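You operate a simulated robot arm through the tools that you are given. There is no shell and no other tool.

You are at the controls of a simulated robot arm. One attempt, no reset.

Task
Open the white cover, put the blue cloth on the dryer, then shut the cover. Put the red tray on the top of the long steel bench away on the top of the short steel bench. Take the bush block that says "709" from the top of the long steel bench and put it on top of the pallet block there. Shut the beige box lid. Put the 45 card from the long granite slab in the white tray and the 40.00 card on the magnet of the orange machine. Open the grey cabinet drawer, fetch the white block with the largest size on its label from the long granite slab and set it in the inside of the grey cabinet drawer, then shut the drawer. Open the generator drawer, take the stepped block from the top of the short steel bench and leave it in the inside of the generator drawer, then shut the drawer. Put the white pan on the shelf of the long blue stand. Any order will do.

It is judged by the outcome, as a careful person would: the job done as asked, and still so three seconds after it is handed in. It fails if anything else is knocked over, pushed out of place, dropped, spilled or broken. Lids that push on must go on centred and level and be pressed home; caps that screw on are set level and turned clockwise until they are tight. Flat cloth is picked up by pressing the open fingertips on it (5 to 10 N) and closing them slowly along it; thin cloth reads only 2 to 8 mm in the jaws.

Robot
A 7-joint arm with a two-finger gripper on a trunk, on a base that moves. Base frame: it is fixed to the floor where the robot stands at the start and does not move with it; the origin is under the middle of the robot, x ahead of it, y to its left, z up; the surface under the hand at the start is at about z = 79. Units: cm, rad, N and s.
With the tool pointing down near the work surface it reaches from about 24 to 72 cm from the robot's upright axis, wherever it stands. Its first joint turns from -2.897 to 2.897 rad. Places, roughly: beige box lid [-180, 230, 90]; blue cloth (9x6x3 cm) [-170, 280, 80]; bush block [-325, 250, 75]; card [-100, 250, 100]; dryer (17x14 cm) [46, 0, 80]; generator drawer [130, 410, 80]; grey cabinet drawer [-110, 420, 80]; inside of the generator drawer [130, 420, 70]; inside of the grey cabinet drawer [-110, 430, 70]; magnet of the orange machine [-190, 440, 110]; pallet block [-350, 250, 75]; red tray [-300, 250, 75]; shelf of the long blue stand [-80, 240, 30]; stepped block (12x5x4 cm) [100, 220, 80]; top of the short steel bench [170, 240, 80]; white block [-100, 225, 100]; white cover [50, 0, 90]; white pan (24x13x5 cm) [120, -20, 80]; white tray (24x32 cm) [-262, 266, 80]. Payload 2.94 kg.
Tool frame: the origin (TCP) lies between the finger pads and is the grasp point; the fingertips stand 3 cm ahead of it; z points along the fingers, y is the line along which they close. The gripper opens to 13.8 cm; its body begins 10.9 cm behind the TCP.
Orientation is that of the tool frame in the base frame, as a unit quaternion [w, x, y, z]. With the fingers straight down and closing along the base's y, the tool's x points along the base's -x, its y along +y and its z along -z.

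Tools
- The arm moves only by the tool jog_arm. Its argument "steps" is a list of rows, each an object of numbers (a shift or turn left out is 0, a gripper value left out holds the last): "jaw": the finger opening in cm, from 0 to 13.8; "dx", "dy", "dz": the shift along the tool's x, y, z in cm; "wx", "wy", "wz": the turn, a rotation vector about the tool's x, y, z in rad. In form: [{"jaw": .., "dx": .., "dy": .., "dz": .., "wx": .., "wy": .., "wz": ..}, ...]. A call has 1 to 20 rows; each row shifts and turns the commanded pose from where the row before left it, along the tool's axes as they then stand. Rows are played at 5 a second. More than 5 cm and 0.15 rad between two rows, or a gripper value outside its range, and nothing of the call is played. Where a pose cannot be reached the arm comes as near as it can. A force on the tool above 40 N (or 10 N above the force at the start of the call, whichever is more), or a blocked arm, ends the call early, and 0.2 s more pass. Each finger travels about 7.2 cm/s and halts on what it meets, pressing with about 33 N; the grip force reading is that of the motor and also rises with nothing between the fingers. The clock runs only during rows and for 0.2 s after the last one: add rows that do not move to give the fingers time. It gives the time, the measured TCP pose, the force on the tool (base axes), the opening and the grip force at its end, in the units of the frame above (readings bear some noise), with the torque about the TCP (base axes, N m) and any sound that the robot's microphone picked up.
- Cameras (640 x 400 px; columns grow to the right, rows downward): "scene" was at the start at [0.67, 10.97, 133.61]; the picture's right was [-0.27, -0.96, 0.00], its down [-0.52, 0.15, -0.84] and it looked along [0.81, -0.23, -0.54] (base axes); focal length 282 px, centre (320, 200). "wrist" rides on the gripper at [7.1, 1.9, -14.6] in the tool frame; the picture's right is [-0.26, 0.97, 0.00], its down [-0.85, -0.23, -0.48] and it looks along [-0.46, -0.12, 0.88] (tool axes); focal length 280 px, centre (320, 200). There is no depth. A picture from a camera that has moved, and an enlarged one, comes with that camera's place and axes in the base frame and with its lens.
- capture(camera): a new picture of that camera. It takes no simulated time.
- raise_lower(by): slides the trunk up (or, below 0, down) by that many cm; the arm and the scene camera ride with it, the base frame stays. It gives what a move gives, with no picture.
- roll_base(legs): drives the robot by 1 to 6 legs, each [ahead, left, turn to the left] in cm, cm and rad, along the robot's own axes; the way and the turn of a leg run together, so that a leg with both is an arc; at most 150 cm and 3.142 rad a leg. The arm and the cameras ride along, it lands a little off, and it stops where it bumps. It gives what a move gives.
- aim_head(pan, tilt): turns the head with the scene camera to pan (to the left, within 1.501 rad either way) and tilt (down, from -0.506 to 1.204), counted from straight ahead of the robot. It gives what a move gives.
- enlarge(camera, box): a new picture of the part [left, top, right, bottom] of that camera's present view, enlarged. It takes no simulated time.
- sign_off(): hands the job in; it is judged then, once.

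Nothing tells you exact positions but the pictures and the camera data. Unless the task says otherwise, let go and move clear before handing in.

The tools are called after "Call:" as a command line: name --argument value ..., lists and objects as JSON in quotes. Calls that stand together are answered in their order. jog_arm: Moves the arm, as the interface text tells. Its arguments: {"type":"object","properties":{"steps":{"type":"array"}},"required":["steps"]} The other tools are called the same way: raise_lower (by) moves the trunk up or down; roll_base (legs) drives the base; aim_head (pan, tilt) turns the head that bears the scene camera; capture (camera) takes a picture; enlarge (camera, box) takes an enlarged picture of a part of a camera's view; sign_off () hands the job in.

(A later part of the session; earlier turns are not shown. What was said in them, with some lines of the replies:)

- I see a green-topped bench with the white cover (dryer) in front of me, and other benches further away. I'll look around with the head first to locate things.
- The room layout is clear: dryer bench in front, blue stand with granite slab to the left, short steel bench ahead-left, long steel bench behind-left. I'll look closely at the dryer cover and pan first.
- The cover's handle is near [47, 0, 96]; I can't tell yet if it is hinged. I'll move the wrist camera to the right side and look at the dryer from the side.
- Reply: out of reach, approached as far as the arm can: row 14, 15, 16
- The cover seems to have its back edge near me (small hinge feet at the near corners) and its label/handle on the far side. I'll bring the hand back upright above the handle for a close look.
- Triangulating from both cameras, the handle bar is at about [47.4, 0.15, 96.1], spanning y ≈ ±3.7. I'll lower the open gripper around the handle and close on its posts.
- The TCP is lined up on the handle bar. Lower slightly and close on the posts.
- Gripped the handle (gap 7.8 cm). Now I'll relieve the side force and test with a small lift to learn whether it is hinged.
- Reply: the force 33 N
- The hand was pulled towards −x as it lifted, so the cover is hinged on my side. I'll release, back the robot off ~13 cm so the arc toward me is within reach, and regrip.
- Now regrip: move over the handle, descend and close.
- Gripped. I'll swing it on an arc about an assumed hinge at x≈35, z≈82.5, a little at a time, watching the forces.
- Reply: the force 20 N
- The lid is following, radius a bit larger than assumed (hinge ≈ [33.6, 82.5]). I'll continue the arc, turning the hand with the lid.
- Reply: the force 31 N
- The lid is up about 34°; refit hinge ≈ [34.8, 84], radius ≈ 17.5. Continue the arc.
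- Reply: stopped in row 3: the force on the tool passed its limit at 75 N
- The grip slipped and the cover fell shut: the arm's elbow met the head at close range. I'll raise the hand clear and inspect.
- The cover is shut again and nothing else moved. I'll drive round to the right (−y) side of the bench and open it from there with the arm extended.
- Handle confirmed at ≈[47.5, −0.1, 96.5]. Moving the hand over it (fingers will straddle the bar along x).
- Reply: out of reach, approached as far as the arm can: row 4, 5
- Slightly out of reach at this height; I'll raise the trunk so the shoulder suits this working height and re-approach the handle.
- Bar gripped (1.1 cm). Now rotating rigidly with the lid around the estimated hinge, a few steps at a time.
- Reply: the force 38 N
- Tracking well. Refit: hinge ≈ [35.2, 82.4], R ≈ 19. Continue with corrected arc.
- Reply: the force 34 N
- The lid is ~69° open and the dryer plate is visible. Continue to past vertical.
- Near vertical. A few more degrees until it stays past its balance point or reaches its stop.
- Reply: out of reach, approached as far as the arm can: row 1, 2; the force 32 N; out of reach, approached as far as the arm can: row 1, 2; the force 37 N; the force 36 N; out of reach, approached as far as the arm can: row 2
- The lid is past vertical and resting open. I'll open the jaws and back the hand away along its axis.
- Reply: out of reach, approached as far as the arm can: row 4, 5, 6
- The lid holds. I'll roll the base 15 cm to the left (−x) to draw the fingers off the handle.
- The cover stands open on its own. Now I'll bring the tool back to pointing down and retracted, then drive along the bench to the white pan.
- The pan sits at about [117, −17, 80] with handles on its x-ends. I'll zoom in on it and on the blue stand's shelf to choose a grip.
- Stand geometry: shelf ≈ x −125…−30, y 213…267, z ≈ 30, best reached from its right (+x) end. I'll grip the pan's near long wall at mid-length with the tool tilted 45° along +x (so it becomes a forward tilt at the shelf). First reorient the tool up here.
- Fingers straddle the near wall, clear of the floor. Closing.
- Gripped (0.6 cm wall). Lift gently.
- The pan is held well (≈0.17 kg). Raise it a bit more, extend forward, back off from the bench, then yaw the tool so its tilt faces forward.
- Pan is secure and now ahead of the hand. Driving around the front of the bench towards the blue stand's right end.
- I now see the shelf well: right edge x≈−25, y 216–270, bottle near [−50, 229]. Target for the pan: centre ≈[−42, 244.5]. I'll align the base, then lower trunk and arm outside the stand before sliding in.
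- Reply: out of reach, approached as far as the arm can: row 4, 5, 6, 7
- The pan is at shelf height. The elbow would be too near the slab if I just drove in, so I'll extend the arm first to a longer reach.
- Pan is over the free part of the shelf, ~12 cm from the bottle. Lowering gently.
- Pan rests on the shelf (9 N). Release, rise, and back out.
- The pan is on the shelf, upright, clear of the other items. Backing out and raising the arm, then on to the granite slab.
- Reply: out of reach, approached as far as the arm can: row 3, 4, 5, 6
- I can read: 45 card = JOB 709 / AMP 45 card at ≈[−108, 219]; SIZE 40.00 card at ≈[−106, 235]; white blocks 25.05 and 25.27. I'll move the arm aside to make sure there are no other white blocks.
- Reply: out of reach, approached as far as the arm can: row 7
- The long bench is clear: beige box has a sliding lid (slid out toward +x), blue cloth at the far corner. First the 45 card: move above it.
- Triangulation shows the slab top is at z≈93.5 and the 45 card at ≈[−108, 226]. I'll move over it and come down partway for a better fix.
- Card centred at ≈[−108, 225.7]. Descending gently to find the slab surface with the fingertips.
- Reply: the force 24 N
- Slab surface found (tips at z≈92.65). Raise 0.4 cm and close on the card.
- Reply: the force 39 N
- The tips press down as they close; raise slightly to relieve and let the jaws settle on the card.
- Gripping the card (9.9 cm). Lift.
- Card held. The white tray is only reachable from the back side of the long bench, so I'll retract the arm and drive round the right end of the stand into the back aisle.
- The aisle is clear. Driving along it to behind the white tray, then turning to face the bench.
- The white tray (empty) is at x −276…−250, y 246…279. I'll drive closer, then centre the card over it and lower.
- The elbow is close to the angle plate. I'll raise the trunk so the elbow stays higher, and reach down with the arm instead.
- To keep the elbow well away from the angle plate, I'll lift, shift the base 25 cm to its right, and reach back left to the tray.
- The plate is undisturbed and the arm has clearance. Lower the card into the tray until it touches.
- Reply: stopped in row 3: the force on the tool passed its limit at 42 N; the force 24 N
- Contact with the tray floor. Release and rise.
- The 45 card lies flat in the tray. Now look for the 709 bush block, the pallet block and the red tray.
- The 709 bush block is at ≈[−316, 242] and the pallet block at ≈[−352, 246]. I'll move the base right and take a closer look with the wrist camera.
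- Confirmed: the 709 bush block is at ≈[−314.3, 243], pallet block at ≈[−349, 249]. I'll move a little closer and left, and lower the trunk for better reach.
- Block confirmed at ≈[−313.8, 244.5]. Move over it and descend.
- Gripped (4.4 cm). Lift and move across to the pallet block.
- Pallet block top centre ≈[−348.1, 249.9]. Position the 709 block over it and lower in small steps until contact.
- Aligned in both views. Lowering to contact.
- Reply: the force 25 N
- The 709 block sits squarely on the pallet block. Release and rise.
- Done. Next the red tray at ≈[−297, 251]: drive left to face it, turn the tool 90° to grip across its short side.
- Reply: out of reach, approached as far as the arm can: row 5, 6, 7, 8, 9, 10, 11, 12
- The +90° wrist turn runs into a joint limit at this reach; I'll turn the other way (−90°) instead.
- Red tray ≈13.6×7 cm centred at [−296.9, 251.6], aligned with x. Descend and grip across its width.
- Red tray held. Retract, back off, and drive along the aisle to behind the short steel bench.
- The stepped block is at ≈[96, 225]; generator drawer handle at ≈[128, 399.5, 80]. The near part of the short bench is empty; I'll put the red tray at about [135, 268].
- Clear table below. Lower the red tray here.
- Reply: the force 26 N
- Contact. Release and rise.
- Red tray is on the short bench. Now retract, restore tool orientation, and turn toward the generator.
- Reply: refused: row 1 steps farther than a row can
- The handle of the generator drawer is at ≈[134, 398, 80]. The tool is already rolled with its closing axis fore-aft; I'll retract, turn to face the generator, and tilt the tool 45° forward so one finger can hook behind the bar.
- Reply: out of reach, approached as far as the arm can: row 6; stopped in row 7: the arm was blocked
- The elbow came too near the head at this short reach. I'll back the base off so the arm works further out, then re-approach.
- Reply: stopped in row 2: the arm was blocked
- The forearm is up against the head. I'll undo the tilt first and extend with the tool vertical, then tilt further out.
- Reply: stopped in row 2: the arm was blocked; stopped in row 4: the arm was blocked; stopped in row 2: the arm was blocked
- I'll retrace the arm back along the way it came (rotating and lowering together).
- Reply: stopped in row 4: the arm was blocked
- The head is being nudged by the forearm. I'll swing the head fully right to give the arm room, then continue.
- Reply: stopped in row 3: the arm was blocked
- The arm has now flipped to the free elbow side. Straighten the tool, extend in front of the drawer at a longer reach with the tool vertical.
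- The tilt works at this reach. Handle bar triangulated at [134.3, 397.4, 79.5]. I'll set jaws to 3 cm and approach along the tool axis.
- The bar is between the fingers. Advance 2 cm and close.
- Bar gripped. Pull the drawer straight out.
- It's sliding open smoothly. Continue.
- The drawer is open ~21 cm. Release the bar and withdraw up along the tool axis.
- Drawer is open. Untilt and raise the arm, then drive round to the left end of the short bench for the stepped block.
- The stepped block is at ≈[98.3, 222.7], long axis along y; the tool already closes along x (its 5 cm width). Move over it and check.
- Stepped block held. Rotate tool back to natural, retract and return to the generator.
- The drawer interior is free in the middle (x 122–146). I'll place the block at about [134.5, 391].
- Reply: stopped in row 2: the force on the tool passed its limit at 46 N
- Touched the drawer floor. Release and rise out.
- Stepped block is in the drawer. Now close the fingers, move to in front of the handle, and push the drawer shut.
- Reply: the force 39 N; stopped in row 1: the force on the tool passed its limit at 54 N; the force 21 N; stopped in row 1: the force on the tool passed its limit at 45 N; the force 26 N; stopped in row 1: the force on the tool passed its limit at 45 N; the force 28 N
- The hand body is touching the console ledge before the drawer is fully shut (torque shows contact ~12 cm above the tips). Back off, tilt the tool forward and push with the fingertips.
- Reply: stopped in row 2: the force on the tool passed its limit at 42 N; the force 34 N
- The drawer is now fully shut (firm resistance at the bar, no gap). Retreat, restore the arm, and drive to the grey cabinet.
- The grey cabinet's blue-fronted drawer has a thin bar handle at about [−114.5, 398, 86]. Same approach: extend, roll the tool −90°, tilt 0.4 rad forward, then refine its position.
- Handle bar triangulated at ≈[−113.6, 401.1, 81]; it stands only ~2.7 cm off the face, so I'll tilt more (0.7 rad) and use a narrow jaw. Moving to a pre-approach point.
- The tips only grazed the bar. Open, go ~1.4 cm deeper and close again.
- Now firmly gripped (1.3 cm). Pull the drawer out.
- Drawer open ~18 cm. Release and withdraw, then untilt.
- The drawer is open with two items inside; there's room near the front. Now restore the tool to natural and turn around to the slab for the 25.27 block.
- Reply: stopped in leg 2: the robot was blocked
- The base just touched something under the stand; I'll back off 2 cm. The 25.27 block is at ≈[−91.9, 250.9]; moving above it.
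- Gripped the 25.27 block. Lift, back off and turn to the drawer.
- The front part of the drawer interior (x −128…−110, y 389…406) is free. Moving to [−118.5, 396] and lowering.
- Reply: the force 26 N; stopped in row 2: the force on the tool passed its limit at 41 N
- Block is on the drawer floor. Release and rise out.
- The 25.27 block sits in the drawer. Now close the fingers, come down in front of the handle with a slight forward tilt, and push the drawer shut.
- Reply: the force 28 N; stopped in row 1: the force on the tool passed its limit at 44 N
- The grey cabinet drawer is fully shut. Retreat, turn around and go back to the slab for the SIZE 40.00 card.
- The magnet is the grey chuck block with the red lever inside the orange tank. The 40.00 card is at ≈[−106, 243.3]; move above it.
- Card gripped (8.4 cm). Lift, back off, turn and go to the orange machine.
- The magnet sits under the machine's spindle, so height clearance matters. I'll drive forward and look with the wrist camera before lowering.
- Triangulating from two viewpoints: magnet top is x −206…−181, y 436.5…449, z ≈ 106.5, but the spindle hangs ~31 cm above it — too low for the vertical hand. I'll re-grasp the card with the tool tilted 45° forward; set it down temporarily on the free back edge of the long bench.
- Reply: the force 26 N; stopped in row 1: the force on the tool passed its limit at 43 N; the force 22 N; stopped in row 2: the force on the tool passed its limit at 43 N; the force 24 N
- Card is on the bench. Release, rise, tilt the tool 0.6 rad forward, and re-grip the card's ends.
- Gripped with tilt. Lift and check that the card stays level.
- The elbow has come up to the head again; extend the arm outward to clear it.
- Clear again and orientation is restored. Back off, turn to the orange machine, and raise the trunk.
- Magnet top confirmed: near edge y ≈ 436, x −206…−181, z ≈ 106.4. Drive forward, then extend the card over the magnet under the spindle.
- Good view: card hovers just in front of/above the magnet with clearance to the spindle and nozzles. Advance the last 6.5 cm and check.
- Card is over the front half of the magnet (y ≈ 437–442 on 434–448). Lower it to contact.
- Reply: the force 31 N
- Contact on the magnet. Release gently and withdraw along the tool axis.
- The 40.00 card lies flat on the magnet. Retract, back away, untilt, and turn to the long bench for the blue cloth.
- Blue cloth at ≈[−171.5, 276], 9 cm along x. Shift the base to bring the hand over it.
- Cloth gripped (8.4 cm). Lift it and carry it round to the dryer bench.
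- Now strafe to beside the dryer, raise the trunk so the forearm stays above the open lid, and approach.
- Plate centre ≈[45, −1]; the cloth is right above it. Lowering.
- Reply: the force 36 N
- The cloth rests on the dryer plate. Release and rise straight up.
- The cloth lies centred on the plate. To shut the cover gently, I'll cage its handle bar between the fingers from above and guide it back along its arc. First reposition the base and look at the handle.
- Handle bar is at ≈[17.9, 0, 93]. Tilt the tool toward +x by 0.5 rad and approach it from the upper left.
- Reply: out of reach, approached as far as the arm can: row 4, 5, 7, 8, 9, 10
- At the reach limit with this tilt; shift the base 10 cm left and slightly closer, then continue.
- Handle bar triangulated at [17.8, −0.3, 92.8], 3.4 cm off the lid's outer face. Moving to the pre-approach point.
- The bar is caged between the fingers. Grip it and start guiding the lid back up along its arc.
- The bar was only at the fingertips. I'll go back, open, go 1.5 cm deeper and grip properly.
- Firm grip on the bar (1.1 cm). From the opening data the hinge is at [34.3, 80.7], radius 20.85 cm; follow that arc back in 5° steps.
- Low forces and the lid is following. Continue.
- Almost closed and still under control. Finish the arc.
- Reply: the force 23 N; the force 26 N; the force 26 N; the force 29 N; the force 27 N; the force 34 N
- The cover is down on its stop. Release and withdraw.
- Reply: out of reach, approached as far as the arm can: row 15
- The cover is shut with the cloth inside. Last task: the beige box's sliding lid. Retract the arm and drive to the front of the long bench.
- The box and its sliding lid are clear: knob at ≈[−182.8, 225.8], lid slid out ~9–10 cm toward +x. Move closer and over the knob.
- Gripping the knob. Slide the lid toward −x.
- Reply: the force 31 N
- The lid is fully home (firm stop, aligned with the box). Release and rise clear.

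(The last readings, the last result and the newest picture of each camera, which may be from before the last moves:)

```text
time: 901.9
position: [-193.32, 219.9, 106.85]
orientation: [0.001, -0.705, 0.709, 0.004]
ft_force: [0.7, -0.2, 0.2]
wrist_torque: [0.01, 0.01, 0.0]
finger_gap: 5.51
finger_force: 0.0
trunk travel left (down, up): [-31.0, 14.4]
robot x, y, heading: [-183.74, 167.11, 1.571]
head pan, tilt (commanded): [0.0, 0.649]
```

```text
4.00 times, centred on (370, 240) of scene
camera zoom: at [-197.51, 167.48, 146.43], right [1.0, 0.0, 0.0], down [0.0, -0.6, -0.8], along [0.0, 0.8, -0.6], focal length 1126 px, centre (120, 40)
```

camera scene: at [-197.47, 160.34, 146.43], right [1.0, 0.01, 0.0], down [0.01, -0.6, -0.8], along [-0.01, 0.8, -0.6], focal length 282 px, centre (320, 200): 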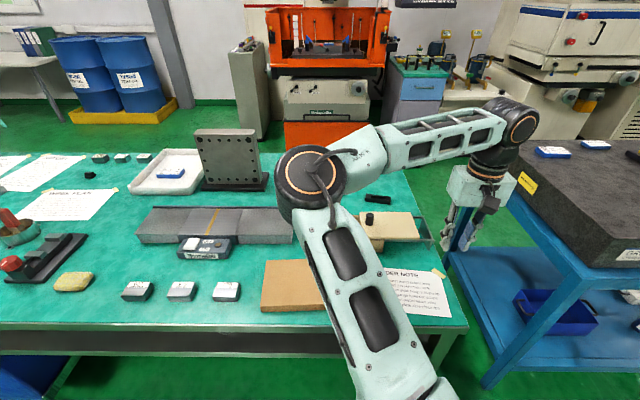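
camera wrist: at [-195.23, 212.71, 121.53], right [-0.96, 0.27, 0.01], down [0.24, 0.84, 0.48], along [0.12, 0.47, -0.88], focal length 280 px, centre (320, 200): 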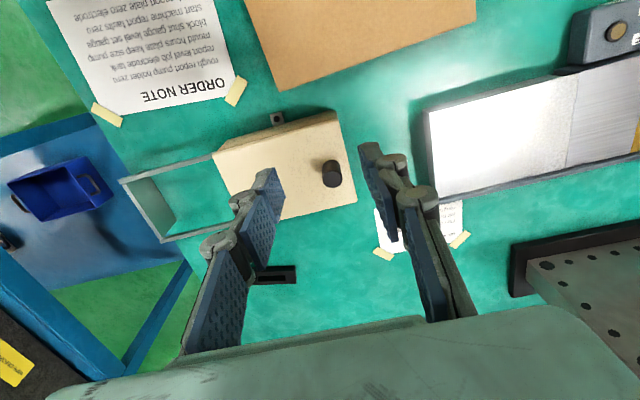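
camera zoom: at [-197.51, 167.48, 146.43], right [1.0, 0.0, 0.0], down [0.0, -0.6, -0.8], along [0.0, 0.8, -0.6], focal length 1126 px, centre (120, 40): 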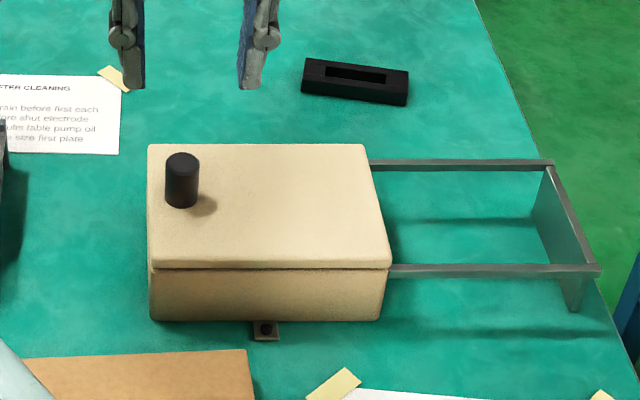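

The lid is shut. Before handing in, I'll verify the slab for any other white blocks and re-check the other placements.

Call:
jog_arm --steps '[{"dx": 3}, {"dx": 3}, {"dz": -3}, {}]'

Call:
aim_head --pan -0.75 --tilt 0.45

Call:
capture --camera "scene"

Call:
aim_head --pan 0.5 --tilt 0.5

Call:
capture --camera "scene"

```text
time: 902.9
position: [-193.44, 213.82, 109.88]
orientation: [0.001, -0.705, 0.71, 0.004]
ft_force: [0.5, 0.5, -0.2]
wrist_torque: [0.05, 0.01, -0.01]
finger_gap: 5.5
finger_force: 0.0
trunk travel left (down, up): [-31.0, 14.4]
robot x, y, heading: [-183.96, 166.82, 1.575]
head pan, tilt (commanded): [0.0, 0.649]
```

```text
time: 904.0
position: [-193.43, 213.84, 109.89]
orientation: [0.002, -0.704, 0.71, 0.004]
ft_force: [-0.6, 0.3, -0.2]
wrist_torque: [-0.03, -0.01, 0.02]
finger_gap: 5.5
finger_force: 0.1
trunk travel left (down, up): [-31.0, 14.4]
robot x, y, heading: [-183.82, 166.59, 1.565]
head pan, tilt (commanded): [-0.75, 0.45]
```

```text
taken
camera scene: at [-191.24, 165.54, 148.21], right [0.73, -0.68, 0.0], down [-0.3, -0.32, -0.9], along [0.61, 0.66, -0.44], focal length 282 px, centre (320, 200)
```

scene: 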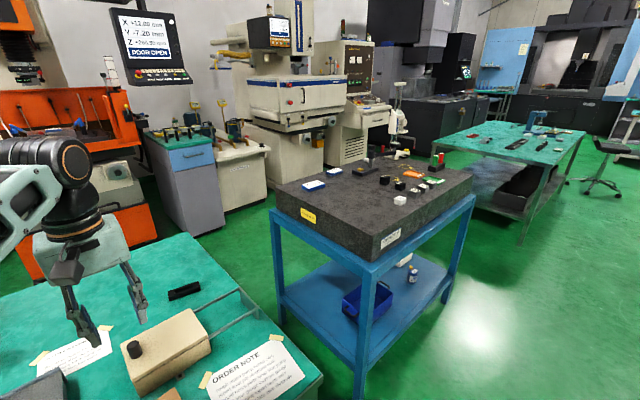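

```text
time: 905.4
position: [-193.4, 213.96, 109.86]
orientation: [0.0, -0.705, 0.709, 0.004]
ft_force: [0.4, 0.5, -0.7]
wrist_torque: [0.0, 0.0, 0.03]
finger_gap: 5.51
finger_force: 0.0
trunk travel left (down, up): [-31.0, 14.4]
robot x, y, heading: [-183.74, 166.97, 1.567]
head pan, tilt (commanded): [0.499, 0.499]
```

```text
taken
camera scene: at [-201.85, 166.8, 147.77], right [0.88, 0.48, 0.0], down [0.23, -0.42, -0.88], along [-0.42, 0.77, -0.48], focal length 282 px, centre (320, 200)
```

scene: 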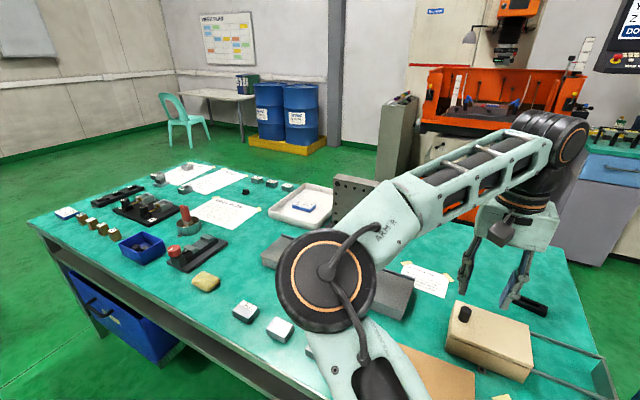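

Call:
enlarge --camera "scene" --box '[50, 140, 350, 330]'

Call:
aim_head --pan -0.75 --tilt 0.45

Call:
enlarge --camera "scene" --box '[260, 120, 480, 300]'

Call:
enlarge --camera "scene" --box '[0, 80, 240, 200]'

```text
2.11 times, centred on (200, 235) of scene
camera zoom: at [-201.85, 166.8, 147.77], right [0.88, 0.48, 0.0], down [0.23, -0.42, -0.88], along [-0.42, 0.77, -0.48], focal length 593 px, centre (573, 126)
```

zoom: 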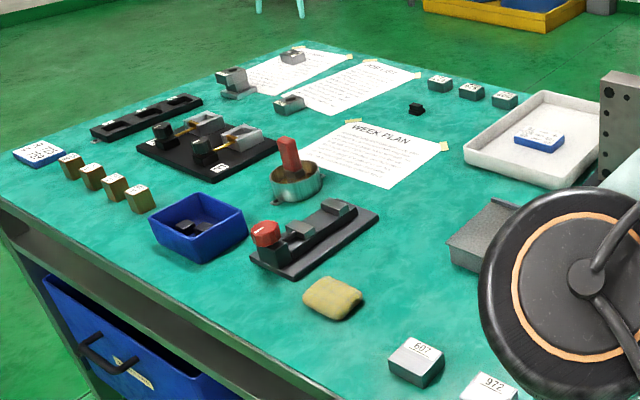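

```text
time: 906.8
position: [-193.37, 213.86, 109.87]
orientation: [0.001, -0.705, 0.709, 0.004]
ft_force: [0.0, 0.0, -0.3]
wrist_torque: [0.01, -0.01, -0.01]
finger_gap: 5.55
finger_force: 0.0
trunk travel left (down, up): [-31.0, 14.4]
robot x, y, heading: [-184.13, 166.86, 1.568]
head pan, tilt (commanded): [-0.75, 0.45]
```

```text
2.22 times, centred on (370, 210) of scene
camera zoom: at [-191.24, 165.54, 148.21], right [0.73, -0.68, 0.0], down [-0.3, -0.32, -0.9], along [0.61, 0.66, -0.44], focal length 626 px, centre (209, 178)
```

zoom: 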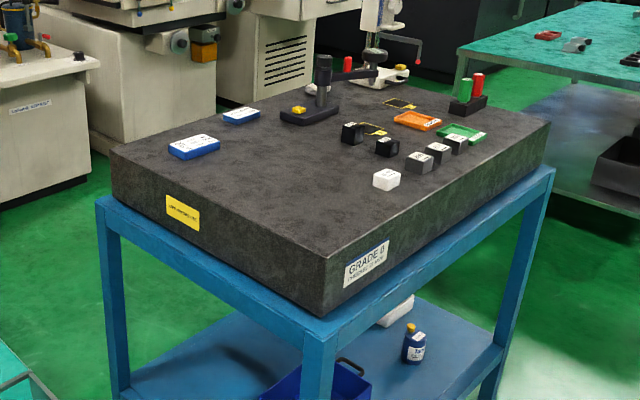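

```text
2.67 times, centred on (120, 140) of scene
camera zoom: at [-191.24, 165.54, 148.21], right [0.73, -0.68, 0.0], down [-0.3, -0.32, -0.9], along [0.61, 0.66, -0.44], focal length 751 px, centre (853, 360)
```

zoom: 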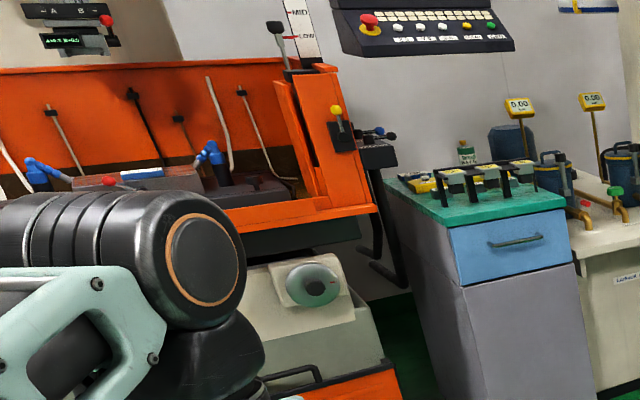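

Call:
enlarge --camera "scene" --box '[340, 130, 430, 190]'

```text
6.67 times, centred on (385, 160) of scene
camera zoom: at [-191.24, 165.54, 148.21], right [0.73, -0.68, 0.0], down [-0.3, -0.32, -0.9], along [0.61, 0.66, -0.44], focal length 1876 px, centre (-113, 467)
```

zoom: 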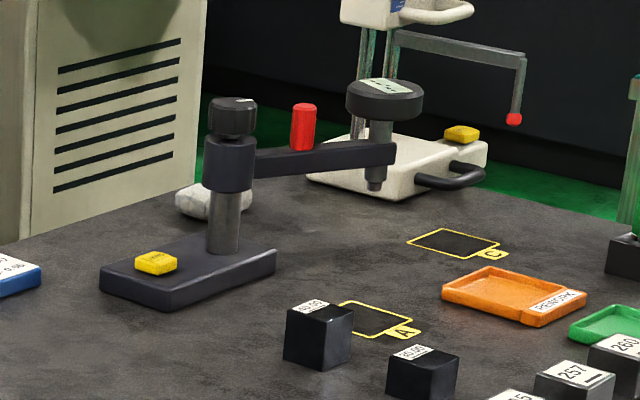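

All checks look right: 709 block on the pallet block, 45 card in the tray, 40.00 card on the magnet, both drawers shut, red tray on the short bench, pan on the shelf, lid and cover shut, and the hand is clear. Handing in.

Call:
sign_off

```text
The job is handed in.
```

I handed the job in with every item done. I checked by eye from the robot's position at the end. The inside of the dryer and of both drawers I saw just before closing them.

- **Dryer:** the cover was opened, the blue cloth was placed in the middle of the plate, and the cover is shut on its stop.
- **Red tray:** it is on the clear rear part of the short steel bench.
- **Bush block 709:** it sits squarely on top of the pallet block.
- **Beige box lid:** it is slid fully home.
- **Cards:** the 45 card lies flat in the white tray, and the 40.00 card lies flat on the magnet of the orange machine.
- **White block:** the only two white blocks on the granite slab read 25.05 and 25.27. I put the 25.27 one in the grey cabinet drawer and shut it.
- **Stepped block:** it is in the generator drawer, which is shut.
- **White pan:** it is on the shelf of the long blue stand, clear of the bottle and the blue tray.

Three things happened along the way that you should know about:

- **Cover slipped once:** on my first try at opening the white cover, my grip slipped and it fell shut. I saw no damage, and the second try and the final closing were controlled.
- **Base touched the blue stand:** the robot's base bumped the back of the stand once and I backed off straight away. Nothing on it looked displaced.
- **40.00 card set down once:** I put it on the long steel bench for a moment to re-grip it at an angle, because the machine's spindle hangs too low over the magnet.
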